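You operate a simulated robot arm through the tools that you are given. There is no shell and no other tool. Be economical: measure what you need, move in short steps, check, and stop when the job is done.

You are at the controls of a simulated robot arm. One attempt, no reset.

Task
Give the white open dumpling its waist in the steel collar.
Fine: seat it, wind the yellow bar knob in till the waist shows without bursting it, wind back to slack, lay it in the basket; drop nothing.

It is judged by the outcome, as a careful person would: the job done as asked, and still so three seconds after it is handed in. It fails if anything else is knocked over, pushed out of place, dropped, spilled or broken.

Robot
A 6-joint arm with a two-finger parallel gripper, fixed in place. Base frame: the origin is at the foot of the arm, x ahead of it, y to its left, z up. Readings come in m, degrees, newtons and seconds.
With the tool pointing down near the work surface it reaches from about 0.36 to 0.76 m from the base axis. Its first joint turns from -66.0 to 66.0 degrees. Payload 2.45 kg.
The tool frame sits at the grasp point between the pads (the TCP): z along the fingers, y along the line on which they close. The tips reach 0.024 m beyond it. Largest opening 0.068 m; finger width 0.017, thickness 0.01; the body of the gripper, 0.04 by 0.07 m, starts 0.041 m behind the TCP.
Orientation is that of the tool frame in the base frame, as [roll, pitch, yaw] about the fixed x, y, z axes, in that order (R = Rz(yaw) Ry(pitch) Rx(roll)). With the fingers straight down and closing along the base's y, the tool's x points along the base's -x, its y along +y and its z along -z.

Tools
- The arm moves only by the tool move_arm. Its argument "moves" is a list of rows, each a list of 7 numbers: the shift along the tool's x, y, z in cm, then the turn, a rotation vector about the tool's x, y, z in degrees, then the gripper command, from -1 (shut) to 1 (fully open), values between in proportion. In form: [[tx, ty, tz, ax, ay, az, jaw], ...]. A call has 1 to 8 rows; each row is the pose to reach, as a shift and turn from the pose commanded when the call began, along the tool's axes at that moment. A row lasts 0.2 s, in which the tool goes at most 0.05 m and 8.6 degrees; a call with a longer step from one row to the next is refused whole, and so is a gripper value outside its range. A pose out of reach is approached as far as the arm can. The call stops where the force on the tool passes 40 N (or 10 N more than at its start, if that is more) or the arm is blocked; 0.2 s more then pass. Each finger travels about 0.108 m/s and halts on what it meets, pressing with about 44 N; the grip force reading is that of the motor and also rises with nothing between the fingers. The clock runs only during rows and for 0.2 s after the last one: add rows that repeat a pose to give the fingers time. The reply holds the time, the measured pose of the TCP, the force on the tool along the base axes, the opening and the grip force, in the units named above and with some noise.
- Cameras (640 x 400 px; columns grow to the right, rows downward): "scene" is fixed at [0.1773, 0.4254, 1.4598]; the picture's right is [-0.62, -0.78, 0.00], its down [-0.47, 0.37, -0.80] and it looks along [0.62, -0.50, -0.60] (base axes); focal length 344 px, centre (320, 200). "wrist" rides on the gripper at [0.084, 0.011, -0.075] in the tool frame; the picture's right is [-0.13, 0.99, 0.00], its down [-0.60, -0.08, -0.79] and it looks along [-0.79, -0.10, 0.61] (tool axes); focal length 251 px, centre (320, 200). There is no depth. A picture from a camera that has moved, and an enlarged one, comes with that camera's place and axes in the base frame and with its lens.
- snapshot(camera): a new picture of that camera. The clock stands still meanwhile.
- inspect(camera, box): a new picture of the part [left, top, right, bottom] of that camera's present view, enlarged. The clock stands still meanwhile.
- sign_off(): hands the job in; it is judged then, once.

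Work in short steps. Places have to be worked out from the pictures, the camera data and where the tool is seen: move nearer, look again, correct. Check each grasp and each placing, and mend what went wrong. You have 120 turns and 64 pictures in all, those below and enlarged ones among them. Open the gripper and draw the arm clear of the work before you hand the job in, unless the task says otherwise; then end with one line.

The tools are called after ">>>" as name(argument=value, ...) on one line, values as JSON. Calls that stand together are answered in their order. move_arm: Moves the arm, as the interface text tells. Its arguments: {"type":"object","properties":{"moves":{"type":"array","items":{"type":"array","items":{"type":"number"}}}},"required":["moves"]} The other tools are called the same way: snapshot (camera) takes a picture; inspect (camera, box) takes an enlarged picture of a part of a camera's view; sign_off () hands the job in.

At the start:

```text
time: 0.0
tcp_pos: [0.3905, -0.1767, 1.1914]
tool_rot: [180.0, 0.0, -180.0]
force: [0.1, -1.1, 0.6]
width: 0.068
finger_force: 0.0
```

scene: 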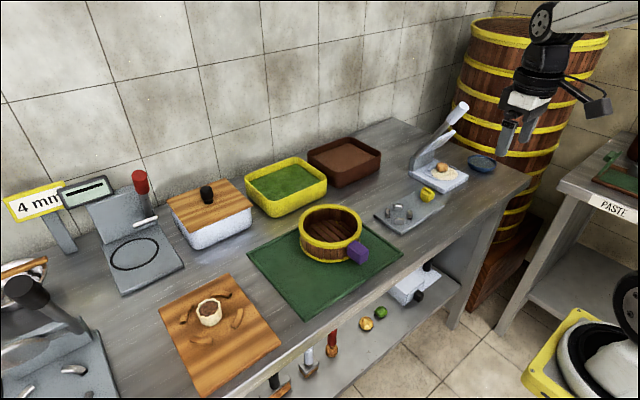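
wrist: 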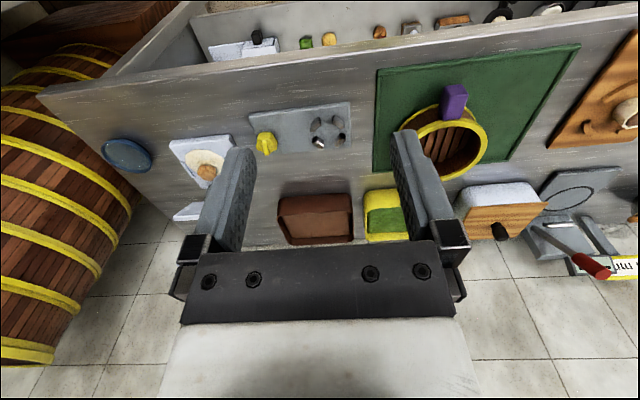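

I start with enlarged looks at the dumpling board and the collar fixture with the yellow knob.

>>> inspect(camera="scene", box=[360, 150, 480, 240])

>>> inspect(camera="scene", box=[150, 260, 290, 350])

>>> inspect(camera="wrist", box=[230, 80, 390, 180])

```text
4.44 times, centred on (420, 195) of scene
camera zoom: at [0.1773, 0.4254, 1.4598], right [-0.62, -0.78, 0.0], down [-0.47, 0.37, -0.8], along [0.62, -0.5, -0.6], focal length 1529 px, centre (-124, 222)
```

zoom: 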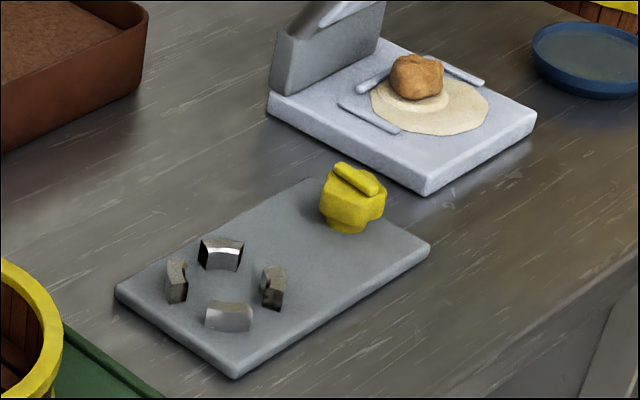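

```text
4.44 times, centred on (220, 305) of scene
camera zoom: at [0.1773, 0.4254, 1.4598], right [-0.62, -0.78, 0.0], down [-0.47, 0.37, -0.8], along [0.62, -0.5, -0.6], focal length 1529 px, centre (764, -267)
```

zoom: 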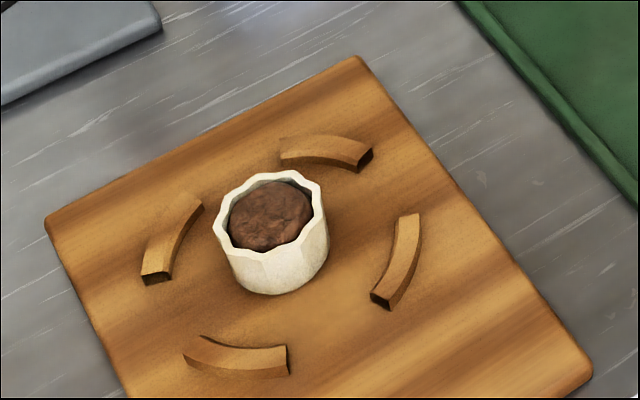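

```text
4.00 times, centred on (310, 130) of wrist
camera zoom: at [0.3051, -0.1656, 1.2664], right [0.13, 0.99, 0.0], down [0.6, -0.08, 0.79], along [0.79, -0.1, -0.61], focal length 1006 px, centre (360, 480)
```

zoom: 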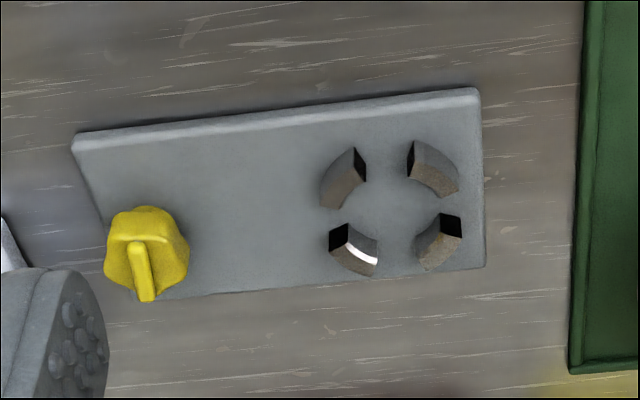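

The collar jaws work out at about (0.60, -0.187), the knob at (0.60, -0.30), the dumpling at (0.62, 0.34). I move the wrist camera nearer to the collar and knob.

>>> move_arm(moves=[[-4, -1, 3, 0, 0, 0, 1], [-8, -2, 6, 0, 0, 0, 1], [-12, -3, 9, 0, 0, 0, 1], [-15, -4, 12, 0, 0, 0, 1], [-16, -5, 15, 0, 0, 0, 1], [-16, -5, 16, 0, 0, 0, 1]])

>>> snapshot(camera="wrist")

```text
refused: row 1 steps farther than a row can; nothing moved
```

```text
58 pictures are left
camera wrist: at [0.3051, -0.1656, 1.2664], right [0.13, 0.99, 0.0], down [0.6, -0.08, 0.79], along [0.79, -0.1, -0.61], focal length 251 px, centre (320, 200)
```

wrist: 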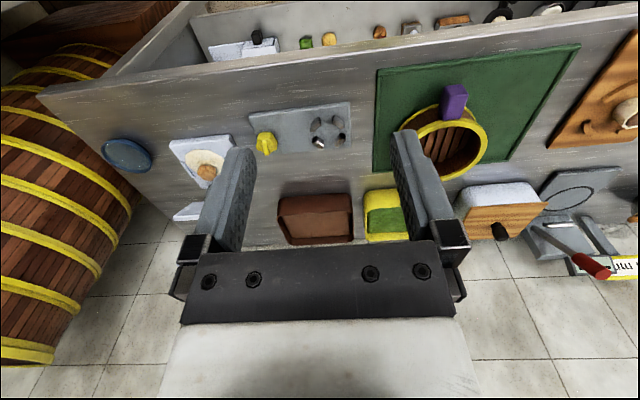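

The step was slightly over 5 cm; I repeat it with smaller rows.

>>> move_arm(moves=[[-3, -0.7, 2.8, 0, 0, 0, 1], [-6, -1.4, 5.6, 0, 0, 0, 1], [-9, -2.1, 8.4, 0, 0, 0, 1], [-12, -2.8, 11.2, 0, 0, 0, 1], [-14.5, -3.5, 14, 0, 0, 0, 1], [-16, -4.3, 16.5, 0, 0, 0, 1], [-16, -4.3, 16.5, 0, 0, 0, 1]])

>>> snapshot(camera="wrist")

```text
time: 1.6
tcp_pos: [0.5505, -0.2209, 1.0253]
tool_rot: [-180.0, -0.1, 179.9]
force: [-0.1, 0.2, 1.1]
width: 0.0678
finger_force: 0.1
```

```text
57 pictures are left
camera wrist: at [0.4661, -0.2092, 1.1009], right [0.13, 0.99, 0.0], down [0.6, -0.08, 0.79], along [0.79, -0.1, -0.61], focal length 251 px, centre (320, 200)
```

wrist: 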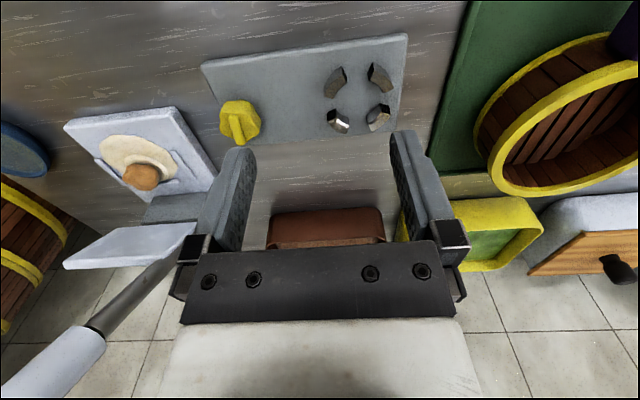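

>>> inspect(camera="wrist", box=[200, 30, 420, 160])

```text
2.91 times, centred on (310, 95) of wrist
camera zoom: at [0.4661, -0.2092, 1.1009], right [0.13, 0.99, 0.0], down [0.6, -0.08, 0.79], along [0.79, -0.1, -0.61], focal length 731 px, centre (349, 506)
```

zoom: 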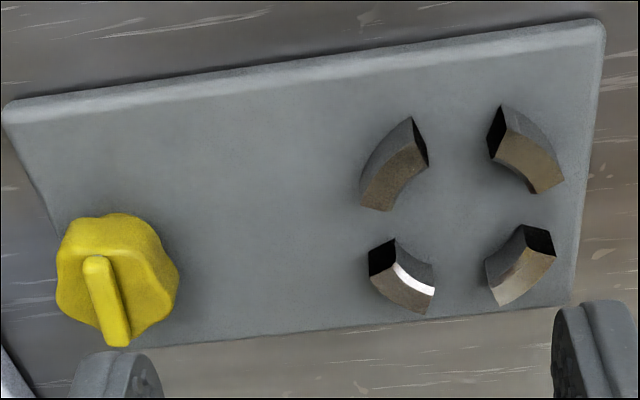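

The jaws sit on the diagonals, with gaps along base x and y of about 19 mm, and the collar centre is near (0.602, -0.189). I raise the arm slightly and travel to look at the dumpling.

>>> move_arm(moves=[[0, 3.5, -3, 0, 0, 0, 1], [0, 8, -4, 0, 0, 0, 1], [0, 12.5, -4, 0, 0, 0, 1], [0, 17, -4, 0, 0, 0, 1], [0, 21.5, -4, 0, 0, 0, 1], [0, 26, -4, 0, 0, 0, 1], [0, 30.5, -4, 0, 0, 0, 1], [0, 35, -4, 0, 0, 0, 1]])

>>> move_arm(moves=[[0, 4, 0, 0, 0, 0, 1], [0, 8, 0, 0, 0, 0, 1], [0, 12, 0, 0, 0, 0, 1], [0, 16, 1, 0, 0, 0, 1], [0, 20, 3, 0, 0, 0, 1], [0, 21, 4, 0, 0, 0, 1], [0, 21, 4, 0, 0, 0, 1]])

>>> snapshot(camera="wrist")

```text
time: 3.4
tcp_pos: [0.551, 0.131, 1.0647]
tool_rot: [-180.0, -0.1, 179.8]
force: [-0.2, 0.0, -0.2]
width: 0.0682
finger_force: 0.1
```

```text
time: 5.0
tcp_pos: [0.5508, 0.3408, 1.0243]
tool_rot: [-180.0, 0.0, 179.9]
force: [-1.2, 0.9, -1.0]
width: 0.068
finger_force: 0.1
```

```text
55 pictures are left
camera wrist: at [0.4656, 0.3515, 1.1006], right [0.13, 0.99, 0.0], down [0.6, -0.08, 0.79], along [0.79, -0.1, -0.61], focal length 251 px, centre (320, 200)
```

wrist: 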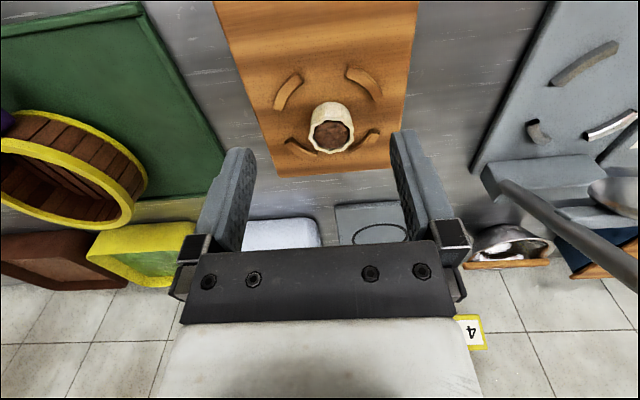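

>>> inspect(camera="wrist", box=[250, 50, 410, 170])

>>> inspect(camera="scene", box=[180, 280, 260, 340])

```text
3.33 times, centred on (330, 110) of wrist
camera zoom: at [0.4656, 0.3515, 1.1006], right [0.13, 0.99, 0.0], down [0.6, -0.08, 0.79], along [0.79, -0.1, -0.61], focal length 838 px, centre (287, 500)
```

zoom: 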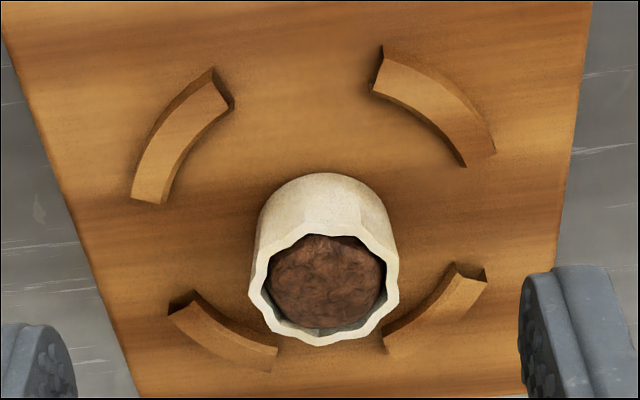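

```text
6.67 times, centred on (220, 310) of scene
camera zoom: at [0.1773, 0.4255, 1.4598], right [-0.62, -0.78, 0.0], down [-0.47, 0.37, -0.8], along [0.62, -0.5, -0.6], focal length 2294 px, centre (987, -533)
```

zoom: 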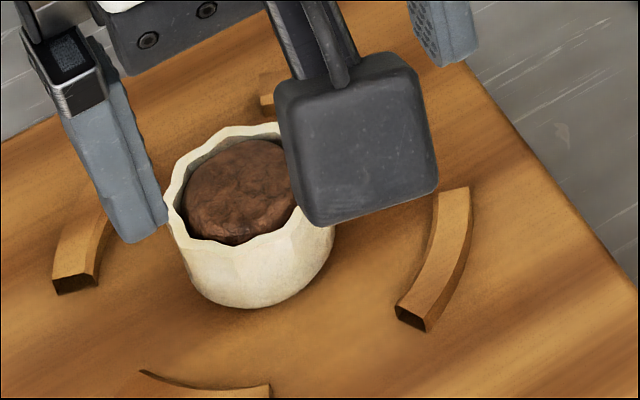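

The dumpling works out at about 42 mm across and 29 mm tall, centred near (0.624, 0.343) with its rim near z 0.903. I hover above it and check alignment.

>>> move_arm(moves=[[-3, 0.1, 2, 0, 0, 0, 1], [-6, 0.2, 4, 0, 0, 0, 1], [-7.3, 0.2, 6, 0, 0, 0, 1], [-7.3, 0.2, 6.4, 0, 0, 0, 1], [-7.3, 0.2, 6.4, 0, 0, 0, 1]])

>>> snapshot(camera="wrist")

>>> inspect(camera="scene", box=[160, 260, 280, 340])

```text
time: 6.2
tcp_pos: [0.6235, 0.3428, 0.9616]
tool_rot: [180.0, 0.0, -180.0]
force: [-1.1, 0.2, 0.5]
width: 0.0681
finger_force: 0.0
```

```text
52 pictures are left
camera wrist: at [0.5388, 0.3535, 1.0371], right [0.13, 0.99, 0.0], down [0.6, -0.08, 0.79], along [0.79, -0.1, -0.61], focal length 251 px, centre (320, 200)
```

wrist: 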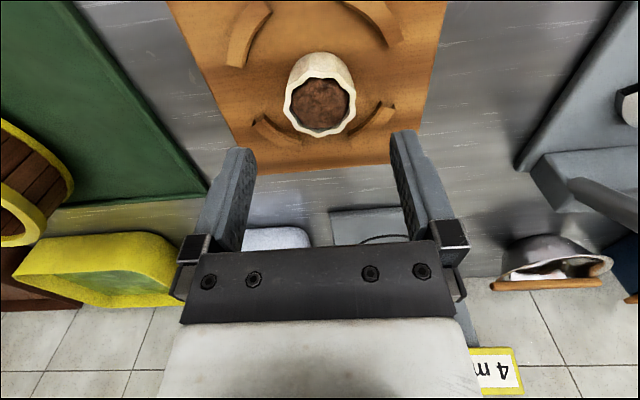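

```text
5.00 times, centred on (220, 300) of scene
camera zoom: at [0.1773, 0.4254, 1.4598], right [-0.62, -0.78, 0.0], down [-0.47, 0.37, -0.8], along [0.62, -0.5, -0.6], focal length 1721 px, centre (820, -300)
```

zoom: 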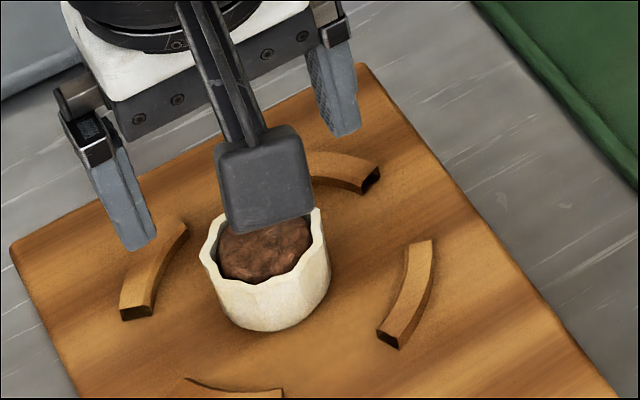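

A second fix agrees: rim centre (0.625, 0.344), z 0.902, diameter about 0.042. I lower with open fingers until the tips are about 14 mm below the rim.

>>> move_arm(moves=[[-0.1, 0.1, 2, 0, 0, 0, 1], [-0.15, 0.12, 4, 0, 0, 0, 1], [-0.15, 0.12, 5.0, 0, 0, 0, 1], [-0.15, 0.12, 5.0, 0, 0, 0, 0.5], [-0.15, 0.12, 5.0, 0, 0, 0, 0.35], [-0.15, 0.12, 5.0, 0, 0, 0, 0.35]])

>>> snapshot(camera="wrist")

>>> inspect(camera="scene", box=[160, 260, 280, 340])

```text
time: 7.6
tcp_pos: [0.6248, 0.342, 0.9113]
tool_rot: [-180.0, 0.0, 180.0]
force: [0.2, -0.3, 0.0]
width: 0.046
finger_force: 0.1
```

```text
50 pictures are left
camera wrist: at [0.5396, 0.3542, 0.9872], right [0.13, 0.99, 0.0], down [0.6, -0.08, 0.79], along [0.79, -0.1, -0.61], focal length 251 px, centre (320, 200)
```

wrist: 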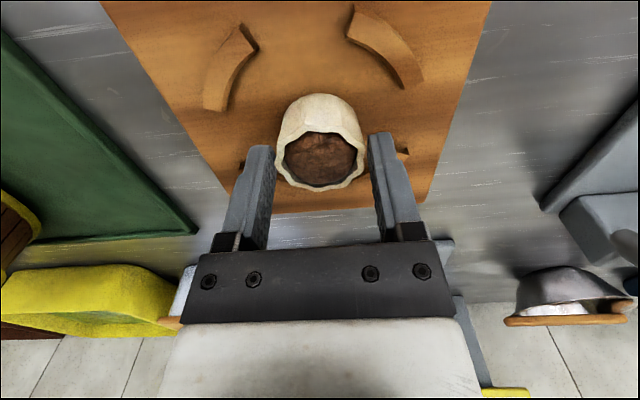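

```text
5.00 times, centred on (220, 300) of scene
camera zoom: at [0.1773, 0.4254, 1.4598], right [-0.62, -0.78, 0.0], down [-0.47, 0.37, -0.8], along [0.62, -0.5, -0.6], focal length 1721 px, centre (820, -300)
```

zoom: 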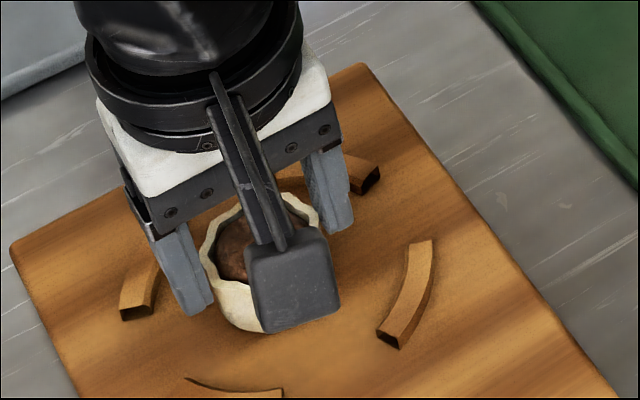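

The fingers straddle the dumpling evenly. I close in small steps, watching the reading.

>>> move_arm(moves=[[0.1, 0.05, 0, 0, 0, 0, 0.3], [0.1, 0.05, 0, 0, 0, 0, 0.25], [0.1, 0.05, 0, 0, 0, 0, 0.2], [0.1, 0.05, 0, 0, 0, 0, 0.2]])

```text
time: 8.6
tcp_pos: [0.6231, 0.3449, 0.9123]
tool_rot: [180.0, 0.1, 180.0]
force: [-0.1, 0.7, -0.3]
width: 0.043
finger_force: 44.3
```

The fingers have met the dumpling at 0.043. I check that it is not deformed.

>>> inspect(camera="wrist", box=[220, 70, 420, 220])

```text
2.67 times, centred on (320, 145) of wrist
camera zoom: at [0.5386, 0.3549, 0.9871], right [0.13, 0.99, 0.0], down [0.6, -0.08, 0.79], along [0.79, -0.1, -0.61], focal length 670 px, centre (320, 347)
```

zoom: 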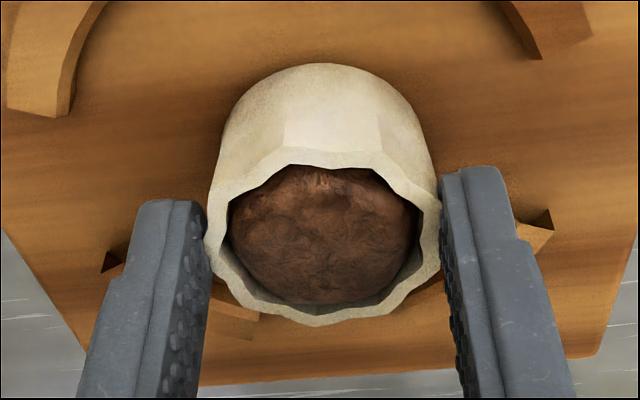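

The dumpling is held, shape intact. I lift slowly and check the hold.

>>> move_arm(moves=[[0, 0, -0.5, 0, 0, 0, 0.2], [0, 0, -1.5, 0, 0, 0, 0.2], [0, 0, -4, 0, 0, 0, 0.2], [0, 0, -7, 0, 0, 0, 0.2], [0, 0, -10, 0, 0, 0, 0.2], [0, 0, -13, 0, 0, 0, 0.2], [0, 0, -13.8, 0, 0, 0, 0.2]])

>>> snapshot(camera="wrist")

>>> snapshot(camera="scene")

```text
time: 10.2
tcp_pos: [0.6238, 0.344, 1.0501]
tool_rot: [180.0, 0.0, -179.9]
force: [0.3, 0.5, -0.4]
width: 0.0431
finger_force: 44.2
```

```text
47 pictures are left
camera wrist: at [0.5386, 0.3546, 1.1256], right [0.13, 0.99, 0.0], down [0.6, -0.08, 0.79], along [0.79, -0.1, -0.61], focal length 251 px, centre (320, 200)
```

wrist: 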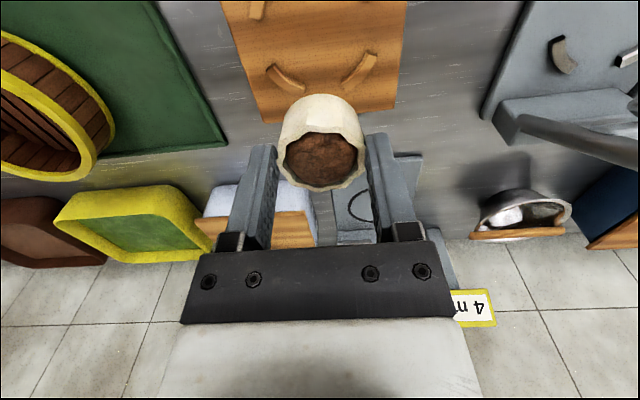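

```text
46 pictures are left
```

scene: 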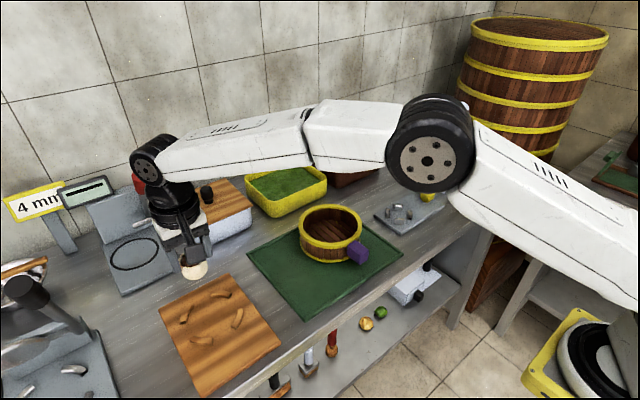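

The dumpling is firmly held. I carry it at z 1.05 over to the collar.

>>> move_arm(moves=[[0.3, -3, 0, 0, 0, 0, 0.2], [0.6, -7.5, 0, 0, 0, 0, 0.2], [0.9, -12, 0, 0, 0, 0, 0.2], [1.2, -16.5, 0, 0, 0, 0, 0.2], [1.5, -21, 0, 0, 0, 0, 0.2], [1.8, -25.5, 0, 0, 0, 0, 0.2], [2.0, -29.5, 0, 0, 0, 0, 0.2], [2.2, -32.5, 0, 0, 0, 0, 0.2]])

>>> move_arm(moves=[[0, -3, 0, 0, 0, 0, 0.2], [0, -7.5, 0, 0, 0, 0, 0.2], [0, -12, 0, 0, 0, 0, 0.2], [0, -16.5, 0, 0, 0, 0, 0.2], [0, -20, 2, 0, 0, 0, 0.2], [0, -20.8, 5, 0, 0, 0, 0.2], [0, -20.8, 7.5, 0, 0, 0, 0.2], [0, -20.8, 8, 0, 0, 0, 0.2]])

>>> snapshot(camera="wrist")

>>> inspect(camera="scene", box=[340, 140, 480, 240])

```text
time: 12.0
tcp_pos: [0.6018, 0.0172, 1.0492]
tool_rot: [-180.0, 0.0, 179.9]
force: [0.8, -0.3, -0.2]
width: 0.0427
finger_force: 44.3
```

```text
time: 13.8
tcp_pos: [0.6027, -0.1889, 0.9691]
tool_rot: [-180.0, -0.1, 179.9]
force: [-0.3, 0.1, 0.3]
width: 0.0432
finger_force: 44.2
```

```text
45 pictures are left
camera wrist: at [0.5171, -0.1783, 1.0453], right [0.13, 0.99, 0.0], down [0.6, -0.08, 0.79], along [0.79, -0.1, -0.61], focal length 251 px, centre (320, 200)
```

wrist: 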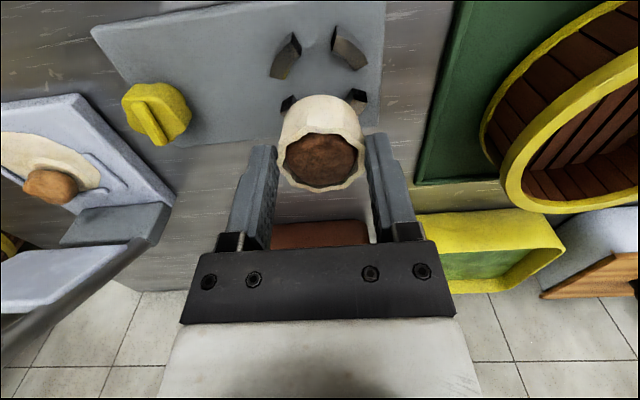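

```text
4.00 times, centred on (410, 190) of scene
camera zoom: at [0.1773, 0.4254, 1.4598], right [-0.62, -0.78, 0.0], down [-0.47, 0.37, -0.8], along [0.62, -0.5, -0.6], focal length 1376 px, centre (-40, 240)
```

zoom: 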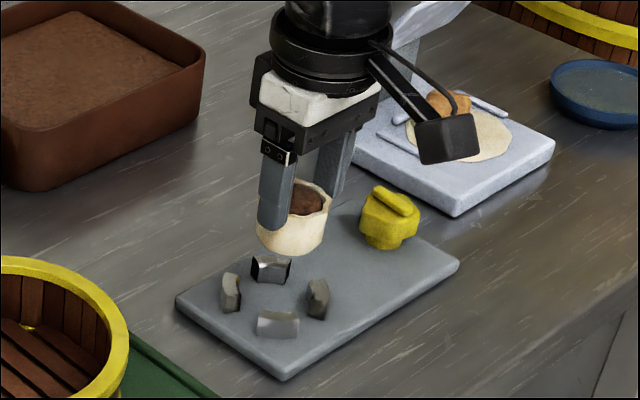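

I zoom on the jaws to verify the collar centre before lowering.

>>> inspect(camera="wrist", box=[240, 10, 400, 130])

>>> inspect(camera="scene", box=[380, 180, 440, 225])

```text
3.33 times, centred on (320, 70) of wrist
camera zoom: at [0.5171, -0.1783, 1.0453], right [0.13, 0.99, 0.0], down [0.6, -0.08, 0.79], along [0.79, -0.1, -0.61], focal length 838 px, centre (320, 633)
```

zoom: 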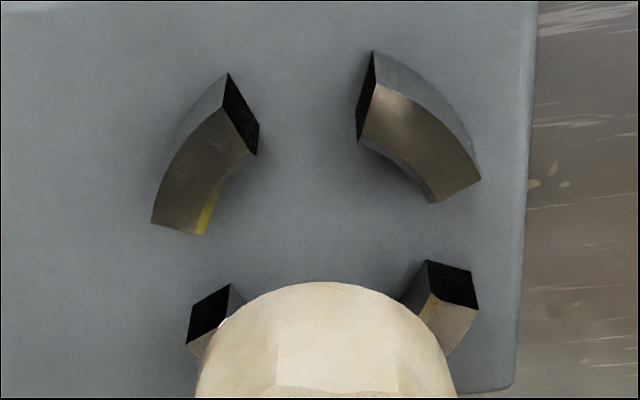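

```text
8.89 times, centred on (410, 202) of scene
camera zoom: at [0.1773, 0.4254, 1.4598], right [-0.62, -0.78, 0.0], down [-0.47, 0.37, -0.8], along [0.62, -0.5, -0.6], focal length 3059 px, centre (-480, 178)
```

zoom: 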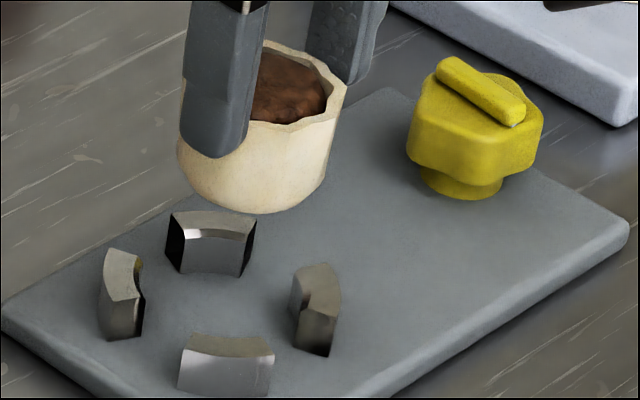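

From the sharp jaw-top corners: collar centre (0.6065, -0.189), inner radius about 24.6 mm, jaw tops at z ≈ 0.883. I shift 4 mm forward and lower to just above the jaws.

>>> move_arm(moves=[[-0.43, 0, 0.5, 0, 0, 0, 0.2], [-0.43, 0, 2, 0, 0, 0, 0.2], [-0.43, 0, 3.7, 0, 0, 0, 0.2], [-0.43, 0, 4.0, 0, 0, 0, 0.2], [-0.43, 0, 4.0, 0, 0, 0, 0.2]])

>>> inspect(camera="wrist", box=[220, 60, 420, 210])

>>> inspect(camera="scene", box=[380, 180, 440, 225])

```text
time: 15.0
tcp_pos: [0.6066, -0.1888, 0.9295]
tool_rot: [180.0, -0.1, 180.0]
force: [-0.5, 0.1, -0.4]
width: 0.043
finger_force: 44.4
```

```text
2.67 times, centred on (320, 135) of wrist
camera zoom: at [0.5211, -0.178, 1.0053], right [0.13, 0.99, 0.0], down [0.6, -0.08, 0.79], along [0.79, -0.1, -0.61], focal length 670 px, centre (320, 373)
```

zoom: 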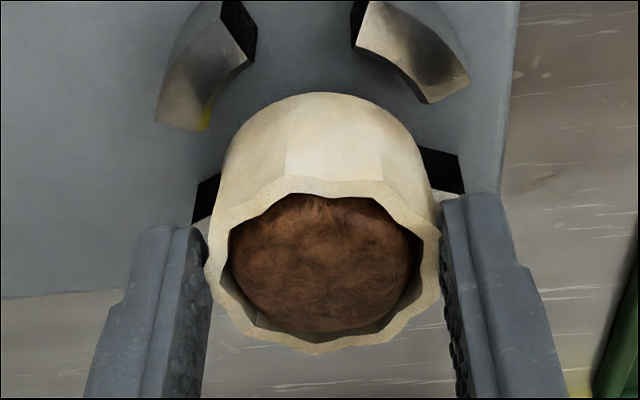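

```text
8.89 times, centred on (410, 202) of scene
camera zoom: at [0.1773, 0.4254, 1.4598], right [-0.62, -0.78, 0.0], down [-0.47, 0.37, -0.8], along [0.62, -0.5, -0.6], focal length 3059 px, centre (-480, 178)
```

zoom: 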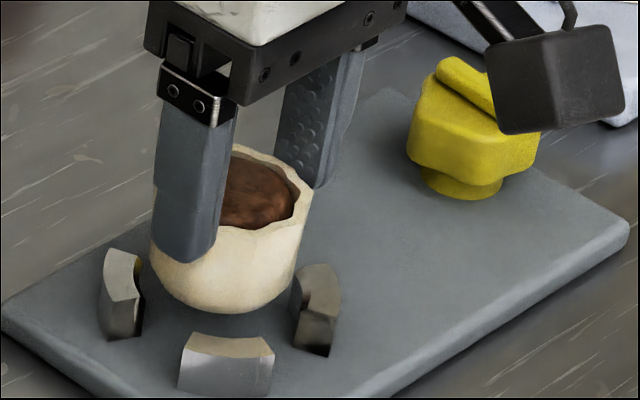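

Alignment is confirmed (collar centre again 0.606, -0.1885). I lower into the collar gently.

>>> move_arm(moves=[[0, 0, 0.5, 0, 0, 0, 0.2], [0, 0, 1.0, 0, 0, 0, 0.2], [0, 0, 1.4, 0, 0, 0, 0.2], [0, 0, 1.7, 0, 0, 0, 0.2], [0, 0, 1.7, 0, 0, 0, 0.2]])

>>> inspect(camera="scene", box=[380, 180, 440, 225])

```text
time: 16.2
tcp_pos: [0.6055, -0.1892, 0.9134]
tool_rot: [-179.9, 0.1, 179.9]
force: [0.6, 0.8, -1.0]
width: 0.043
finger_force: 44.0
```

```text
8.89 times, centred on (410, 202) of scene
camera zoom: at [0.1773, 0.4254, 1.4598], right [-0.62, -0.78, 0.0], down [-0.47, 0.37, -0.8], along [0.62, -0.5, -0.6], focal length 3059 px, centre (-480, 178)
```

zoom: 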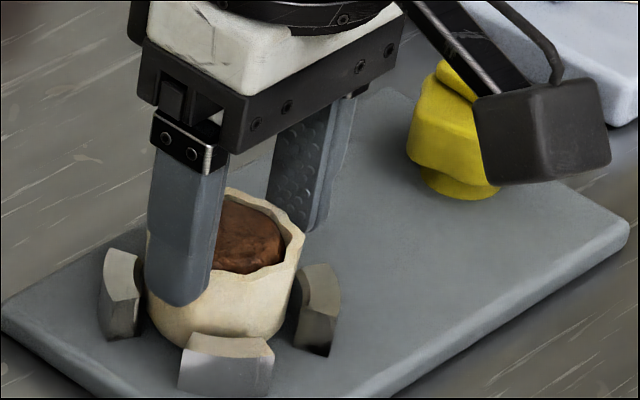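

It is entering the collar without contact. I lower in small steps to touch the plate.

>>> move_arm(moves=[[0, 0, 0.15, 0, 0, 0, 0.2], [0, 0, 0.3, 0, 0, 0, 0.2], [0, 0, 0.4, 0, 0, 0, 0.2], [0, 0, 0.4, 0, 0, 0, 0.2]])

```text
time: 17.2
tcp_pos: [0.6067, -0.1905, 0.9111]
tool_rot: [-179.9, 0.2, -179.9]
force: [-10.8, 2.2, 32.5]
width: 0.0425
finger_force: 43.5
```

Contact at about z 0.911 with 32 N. I ease up 2 mm to relieve it and look whether it stands on the plate or on a jaw.

>>> move_arm(moves=[[0, 0, -0.15, 0, 0, 0, 0.2], [0, 0, -0.25, 0, 0, 0, 0.2], [0, 0, -0.25, 0, 0, 0, 0.2]])

>>> inspect(camera="scene", box=[380, 180, 440, 225])

>>> inspect(camera="wrist", box=[220, 60, 420, 210])

```text
time: 18.0
tcp_pos: [0.6066, -0.1884, 0.9117]
tool_rot: [-179.9, 0.2, 179.9]
force: [4.4, -2.7, 11.0]
width: 0.043
finger_force: 43.9
```

```text
8.89 times, centred on (410, 202) of scene
camera zoom: at [0.1772, 0.4254, 1.4599], right [-0.62, -0.78, 0.0], down [-0.47, 0.37, -0.8], along [0.62, -0.5, -0.6], focal length 3059 px, centre (-480, 178)
```

zoom: 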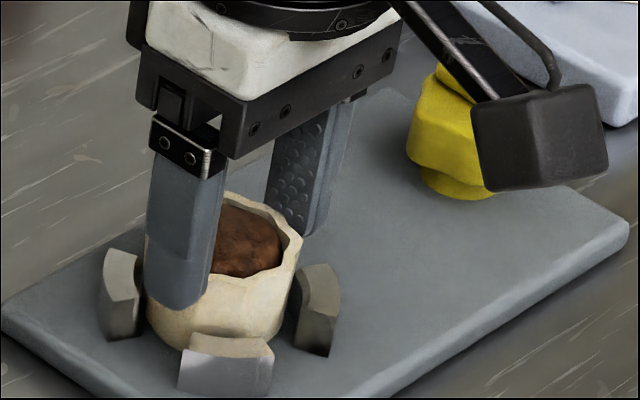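

```text
2.67 times, centred on (320, 135) of wrist
camera zoom: at [0.5213, -0.1782, 0.9867], right [0.13, 0.99, 0.0], down [0.6, -0.08, 0.79], along [0.79, -0.1, -0.61], focal length 670 px, centre (320, 373)
```

zoom: 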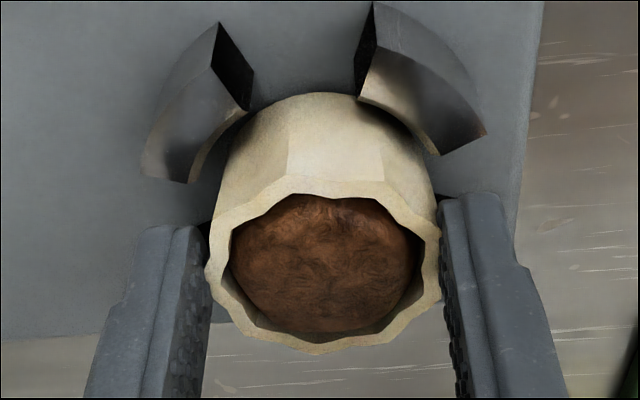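

The dumpling is inside the jaws at the same height it had on the board, so it is on the plate. I relieve the residual force by 1 mm, then open slowly.

>>> move_arm(moves=[[0, 0, -0.06, 0, 0, 0, 0.2], [0, 0, -0.06, 0, 0, 0, 0.27], [0, 0, -0.06, 0, 0, 0, 0.35], [0, 0, -0.06, 0, 0, 0, 0.55], [0, 0, -0.06, 0, 0, 0, 0.8]])

>>> inspect(camera="wrist", box=[220, 60, 420, 210])

```text
time: 19.2
tcp_pos: [0.6049, -0.1906, 0.9113]
tool_rot: [-180.0, -0.1, -180.0]
force: [-0.1, -1.1, -0.5]
width: 0.0613
finger_force: 0.0
```

```text
2.67 times, centred on (320, 135) of wrist
camera zoom: at [0.5209, -0.1778, 0.9876], right [0.13, 0.99, 0.0], down [0.6, -0.08, 0.79], along [0.79, -0.1, -0.61], focal length 670 px, centre (320, 373)
```

zoom: 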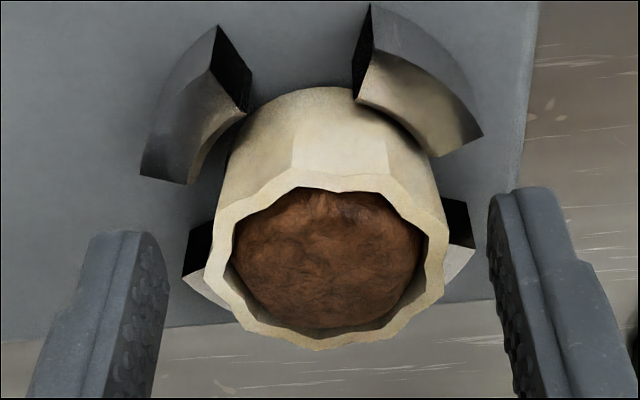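

It stands free in the collar. I lift straight up and check from above.

>>> move_arm(moves=[[0, 0, -1.5, 0, 0, 0, 0.8], [0, 0, -4, 0, 0, 0, 0.8], [0, -3, -7.5, 0, 0, 0, 0.8], [0, -6, -8.5, 0, 0, 0, 0.8], [2, -9.5, -8.5, 0, 0, 0, 0.8], [4, -11.5, -8.5, 0, 0, 0, 0.8], [4, -11.5, -8.5, 0, 0, 0, 0.8]])

>>> snapshot(camera="wrist")

>>> inspect(camera="scene", box=[380, 170, 450, 222])

```text
time: 20.8
tcp_pos: [0.5653, -0.304, 0.9979]
tool_rot: [179.9, 0.0, 179.9]
force: [-0.2, 0.1, -0.4]
width: 0.0614
finger_force: 0.0
```

```text
35 pictures are left
camera wrist: at [0.4805, -0.2928, 1.0729], right [0.13, 0.99, 0.0], down [0.6, -0.08, 0.79], along [0.79, -0.1, -0.61], focal length 251 px, centre (320, 200)
```

wrist: 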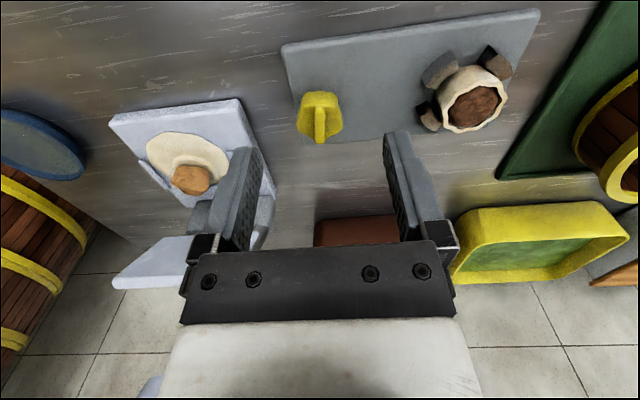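

```text
7.69 times, centred on (415, 196) of scene
camera zoom: at [0.1773, 0.4254, 1.4598], right [-0.62, -0.78, 0.0], down [-0.47, 0.37, -0.8], along [0.62, -0.5, -0.6], focal length 2647 px, centre (-411, 231)
```

zoom: 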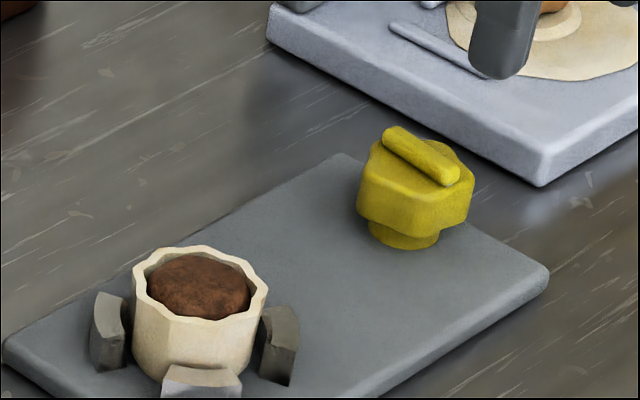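

The dumpling sits upright in the collar. Now I zoom on the knob for its position and bar angle.

>>> inspect(camera="wrist", box=[270, 70, 370, 160])

```text
4.44 times, centred on (320, 115) of wrist
camera zoom: at [0.4805, -0.2928, 1.0729], right [0.13, 0.99, 0.0], down [0.6, -0.08, 0.79], along [0.79, -0.1, -0.61], focal length 1118 px, centre (320, 578)
```

zoom: 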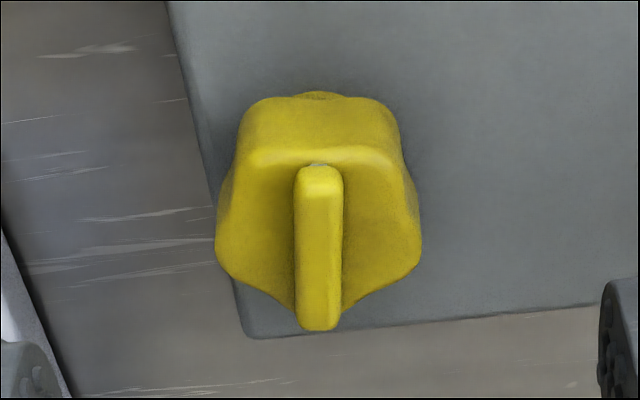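

Triangulation puts the bar's top at about (0.607, -0.308, 0.896), pointing about -8° from base x, about 9 mm wide. I move above it with the fingers partly closed and turned 8° to match.

>>> move_arm(moves=[[-2, -0.2, 1, 0, 0, 4, 0.3], [-4.1, -0.4, 3, 0, 0, 8, 0], [-4.1, -0.4, 5.5, 0, 0, 8, 0], [-4.1, -0.4, 6.3, 0, 0, 8, 0], [-4.1, -0.4, 6.3, 0, 0, 8, 0]])

>>> inspect(camera="wrist", box=[220, 60, 420, 210])

>>> inspect(camera="scene", box=[390, 160, 460, 212])

```text
time: 22.0
tcp_pos: [0.6073, -0.3079, 0.9344]
tool_rot: [180.0, 0.0, 172.1]
force: [1.2, 0.3, 0.2]
width: 0.0341
finger_force: 0.1
```

```text
2.67 times, centred on (320, 135) of wrist
camera zoom: at [0.5243, -0.2853, 1.0093], right [0.27, 0.96, 0.0], down [0.59, -0.16, 0.79], along [0.76, -0.21, -0.61], focal length 670 px, centre (320, 373)
```

zoom: 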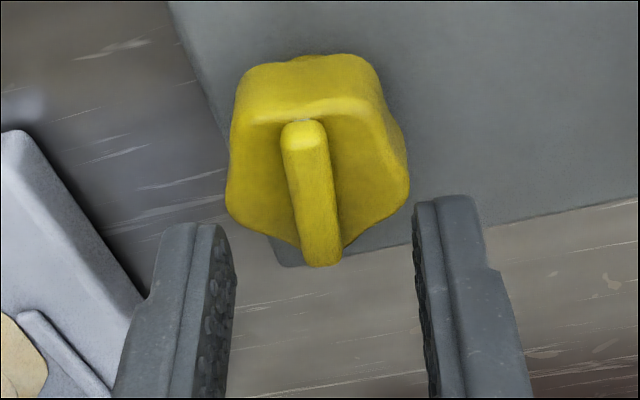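

```text
7.69 times, centred on (425, 186) of scene
camera zoom: at [0.1773, 0.4254, 1.4598], right [-0.62, -0.78, 0.0], down [-0.47, 0.37, -0.8], along [0.62, -0.5, -0.6], focal length 2647 px, centre (-488, 308)
```

zoom: 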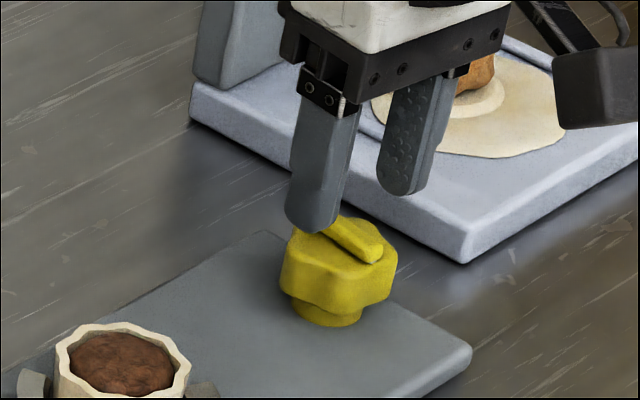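

The bar direction matches the tool's yaw; its centre is about (0.608, -0.310). I shift 2 mm and lower so the tips reach alongside the bar.

>>> move_arm(moves=[[-0.05, -0.2, 0.8, 0, 0, 0, 0], [-0.05, -0.2, 1.4, 0, 0, 0, 0], [-0.05, -0.2, 1.8, 0, 0, 0, 0], [-0.05, -0.2, 1.8, 0, 0, 0, 0]])

>>> inspect(camera="wrist", box=[220, 80, 420, 230])

>>> inspect(camera="scene", box=[390, 160, 460, 212])

```text
time: 23.0
tcp_pos: [0.6072, -0.3099, 0.9157]
tool_rot: [179.9, 0.1, 172.0]
force: [-0.8, 0.7, 1.5]
width: 0.0339
finger_force: 0.1
```

```text
2.67 times, centred on (320, 155) of wrist
camera zoom: at [0.5242, -0.2873, 0.9918], right [0.27, 0.96, 0.0], down [0.59, -0.16, 0.79], along [0.76, -0.21, -0.61], focal length 670 px, centre (320, 320)
```

zoom: 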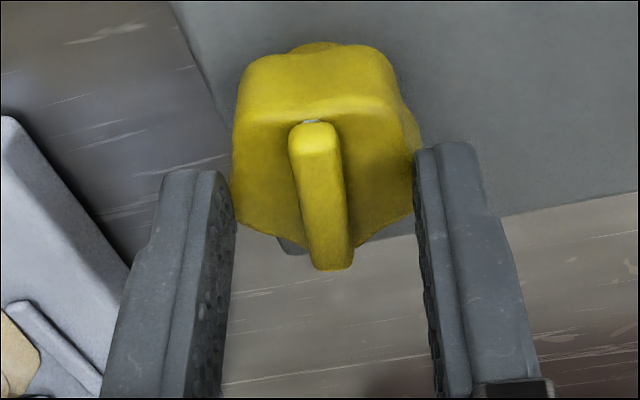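

```text
7.69 times, centred on (425, 186) of scene
camera zoom: at [0.1772, 0.4255, 1.4598], right [-0.62, -0.78, 0.0], down [-0.47, 0.37, -0.8], along [0.62, -0.5, -0.6], focal length 2647 px, centre (-488, 308)
```

zoom: 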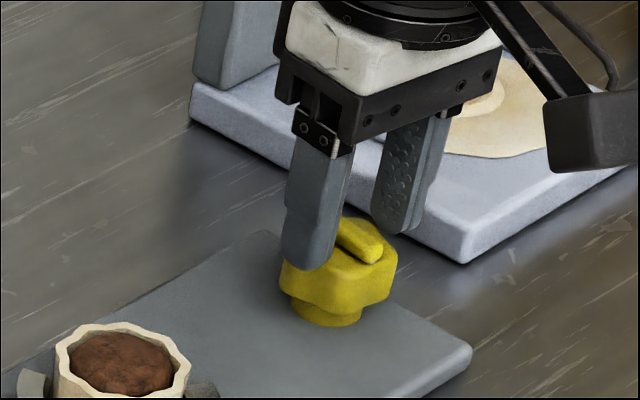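

No contact on descent. I close on the bar.

>>> move_arm(moves=[[0, 0, 0, 0, 0, 0, -0.4], [0, 0, 0, 0, 0, 0, -0.65], [0, 0, 0, 0, 0, 0, -0.8], [0, 0, 0, 0, 0, 0, -0.8]])

>>> inspect(camera="wrist", box=[220, 80, 420, 230])

```text
time: 24.0
tcp_pos: [0.6081, -0.31, 0.9155]
tool_rot: [180.0, 0.0, 172.0]
force: [1.2, 0.5, 2.5]
width: 0.0071
finger_force: 0.2
```

```text
2.67 times, centred on (320, 155) of wrist
camera zoom: at [0.5243, -0.2872, 0.9917], right [0.27, 0.96, 0.0], down [0.59, -0.16, 0.79], along [0.76, -0.21, -0.61], focal length 670 px, centre (320, 320)
```

zoom: 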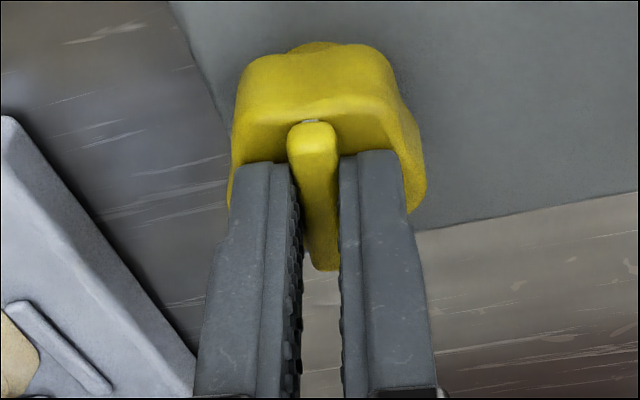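

Width 7.1 mm with no pressure yet. I close further to see whether the bar is really between the pads.

>>> move_arm(moves=[[0, 0, 0, 0, 0, 0, -0.9], [0, 0, 0, 0, 0, 0, -1], [0, 0, 0, 0, 0, 0, -1]])

```text
time: 24.8
tcp_pos: [0.6082, -0.3093, 0.916]
tool_rot: [-179.9, 0.0, 172.0]
force: [0.1, 0.9, 3.5]
width: 0.0002
finger_force: 23.6
```

The fingers closed fully, so the tips are above the bar. I check the picture before lowering.

>>> inspect(camera="wrist", box=[260, 90, 380, 180])

```text
4.44 times, centred on (320, 135) of wrist
camera zoom: at [0.5243, -0.2871, 0.9918], right [0.27, 0.96, 0.0], down [0.59, -0.16, 0.79], along [0.76, -0.21, -0.61], focal length 1118 px, centre (320, 489)
```

zoom: 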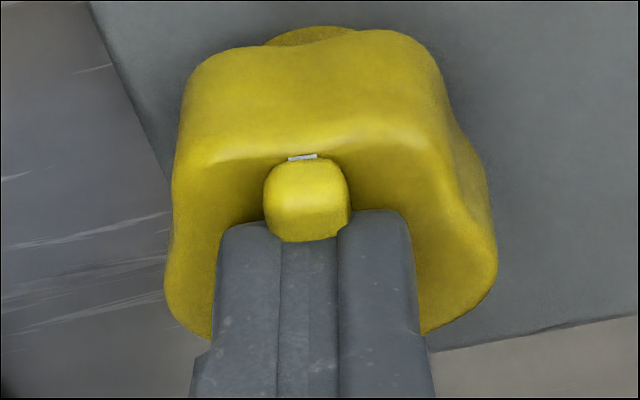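

The tips rest just at the bar's top (z ≈ 0.891). I open, lower in small steps 5 mm, and close again.

>>> move_arm(moves=[[0, 0, -0.1, 0, 0, 0, -0.6], [0, 0, -0.1, 0, 0, 0, -0.3], [0, 0, 0.2, 0, 0, 0, -0.3], [0, 0, 0.5, 0, 0, 0, -0.3], [0, 0, 0.5, 0, 0, 0, -0.3]])

```text
time: 25.9
tcp_pos: [0.6096, -0.3111, 0.9169]
tool_rot: [-179.8, 0.3, 172.0]
force: [-1.2, 2.0, 4.0]
width: 0.0245
finger_force: 0.3
stopped in row 5: the force on the tool passed its limit (the readings are from after the stop); the commanded pose is now the measured one
```

Contact stopped the descent at about the same height. I look at how the tips sit against the knob.

>>> inspect(camera="wrist", box=[260, 90, 380, 180])

>>> inspect(camera="scene", box=[405, 170, 445, 200])

```text
4.44 times, centred on (320, 135) of wrist
camera zoom: at [0.5257, -0.2885, 0.9914], right [0.27, 0.96, 0.0], down [0.58, -0.16, 0.8], along [0.77, -0.21, -0.61], focal length 1118 px, centre (320, 489)
```

zoom: 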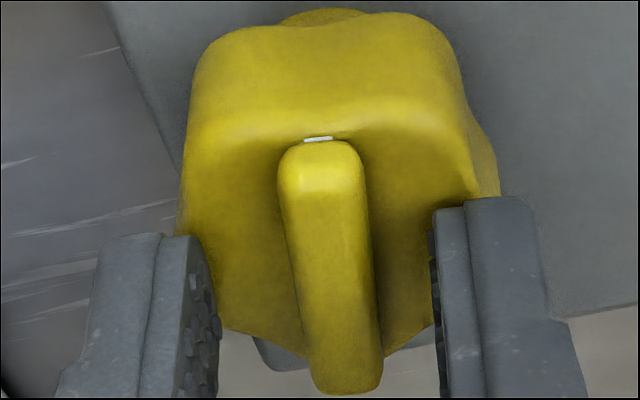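

```text
13.33 times, centred on (425, 185) of scene
camera zoom: at [0.1772, 0.4255, 1.4598], right [-0.62, -0.78, 0.0], down [-0.47, 0.37, -0.8], along [0.62, -0.5, -0.6], focal length 4588 px, centre (-1080, 400)
```

zoom: 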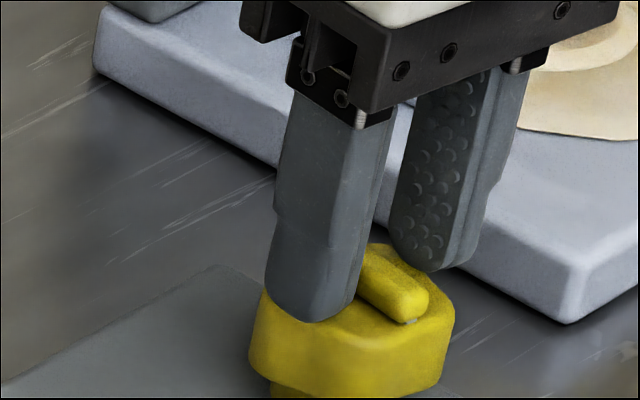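

The tips hit the body's top (z ≈ 0.891), and closing there gripped nothing, so the bar gives no purchase. The body below it is lobed (five lobes, about 40 mm), so I will grip it by its sides: raise, open to 56 mm, turn 17.5° so one pad meets a lobe and the other a hollow, and lower around it.

>>> move_arm(moves=[[0.1, 0.1, -1, 0, 0, -5, 0.2], [0.25, 0.25, -1.5, 0, 0, -11, 0.65], [0.25, 0.25, -1.5, 0, 0, -17.5, 0.65], [0.25, 0.25, -0.5, 0, 0, -17.5, 0.65], [0.25, 0.25, 0.5, 0, 0, -17.5, 0.65], [0.25, 0.25, 1.1, 0, 0, -17.5, 0.65], [0.25, 0.25, 1.1, 0, 0, -17.5, 0.65]])

>>> inspect(camera="wrist", box=[220, 80, 420, 230])

```text
time: 27.6
tcp_pos: [0.6061, -0.3083, 0.9051]
tool_rot: [-179.7, 0.2, -170.5]
force: [-0.2, 0.2, 0.7]
width: 0.0563
finger_force: 0.0
```

```text
2.67 times, centred on (320, 155) of wrist
camera zoom: at [0.5203, -0.3113, 0.9798], right [-0.04, 1.0, 0.0], down [0.61, 0.02, 0.8], along [0.79, 0.03, -0.61], focal length 670 px, centre (320, 320)
```

zoom: 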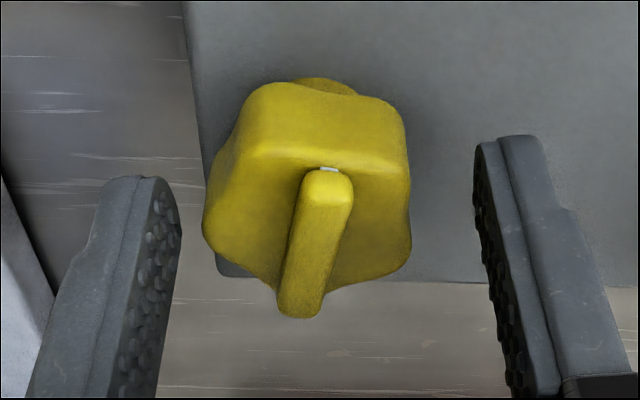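

Five lobes confirmed: the left pad faces a lobe and the right a hollow. I close on the body.

>>> move_arm(moves=[[0, -0.1, 0, 0, 0, 0, 0.3], [0, -0.1, 0, 0, 0, 0, 0.15], [0, -0.1, 0, 0, 0, 0, 0.0], [0, -0.1, 0, 0, 0, 0, 0.0]])

>>> inspect(camera="wrist", box=[220, 80, 420, 230])

```text
time: 28.6
tcp_pos: [0.6071, -0.3108, 0.9043]
tool_rot: [-179.6, 0.2, -170.7]
force: [1.4, -6.7, -3.0]
width: 0.0377
finger_force: 45.2
```

```text
2.67 times, centred on (320, 155) of wrist
camera zoom: at [0.5205, -0.313, 0.9797], right [-0.04, 1.0, 0.0], down [0.61, 0.02, 0.8], along [0.8, 0.03, -0.61], focal length 670 px, centre (320, 320)
```

zoom: 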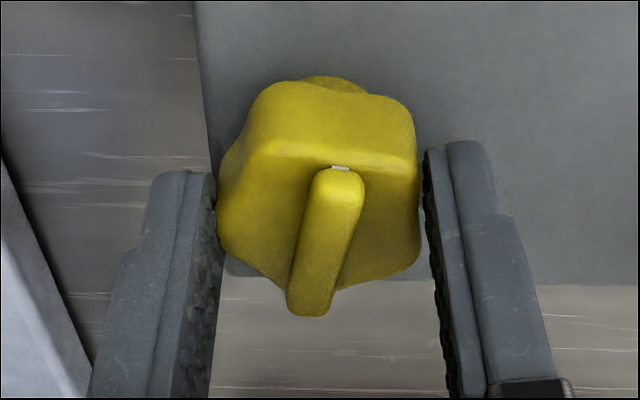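

The body is held (37.7 mm, 45 N). I turn 16° clockwise and watch the jaws and forces.

>>> move_arm(moves=[[0, 0.1, 0, 0, 0, 4, 0.0], [0, 0.1, 0, 0, 0, 8, 0.0], [0, 0.1, 0, 0, 0, 12, 0.0], [0, 0.1, 0, 0, 0, 16, 0.0], [0, 0.1, 0, 0, 0, 16, 0.0]])

>>> inspect(camera="scene", box=[375, 170, 445, 222])

```text
time: 29.8
tcp_pos: [0.6064, -0.3091, 0.9038]
tool_rot: [-179.8, 0.3, 173.3]
force: [6.5, -19.6, -4.6]
width: 0.0377
finger_force: 45.5
```

```text
7.69 times, centred on (410, 196) of scene
camera zoom: at [0.1776, 0.4249, 1.46], right [-0.62, -0.78, 0.0], down [-0.47, 0.38, -0.8], along [0.62, -0.5, -0.6], focal length 2647 px, centre (-372, 231)
```

zoom: 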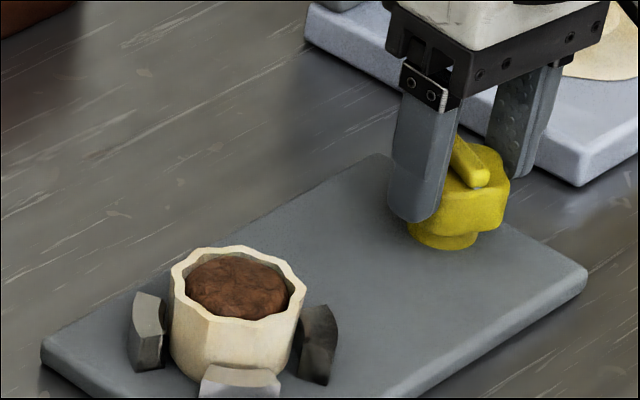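

The knob turned with the grip; jaws have barely moved so far. A sideways force of 20 N says the axis is about 2 mm toward -y, so I correct and turn 40° more.

>>> move_arm(moves=[[-0.05, -0.2, 0, 0, 0, 0, 0.0], [-0.05, -0.25, 0, 0, 0, 8, 0.0], [-0.05, -0.25, 0, 0, 0, 16, 0.0], [-0.05, -0.25, 0, 0, 0, 24, 0.0], [-0.05, -0.25, 0, 0, 0, 32, 0.0], [-0.05, -0.25, 0, 0, 0, 40, 0.0], [-0.05, -0.25, 0, 0, 0, 40, 0.0]])

>>> inspect(camera="scene", box=[375, 170, 445, 222])

```text
time: 31.4
tcp_pos: [0.6081, -0.3083, 0.9049]
tool_rot: [179.9, 0.0, 133.6]
force: [3.8, 28.9, 10.6]
width: 0.0379
finger_force: 44.6
```

```text
7.69 times, centred on (410, 196) of scene
camera zoom: at [0.1772, 0.4263, 1.4596], right [-0.62, -0.78, 0.0], down [-0.47, 0.37, -0.8], along [0.62, -0.5, -0.6], focal length 2647 px, centre (-372, 231)
```

zoom: 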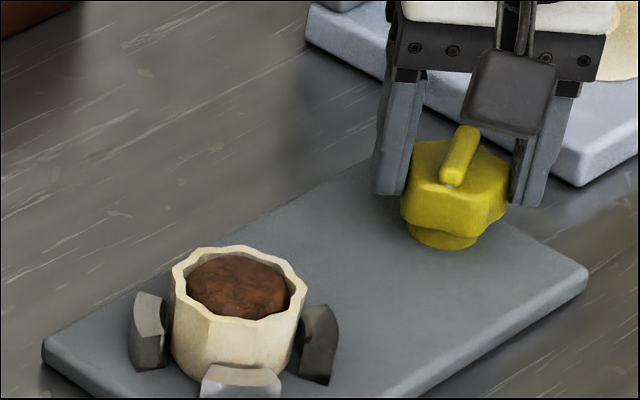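

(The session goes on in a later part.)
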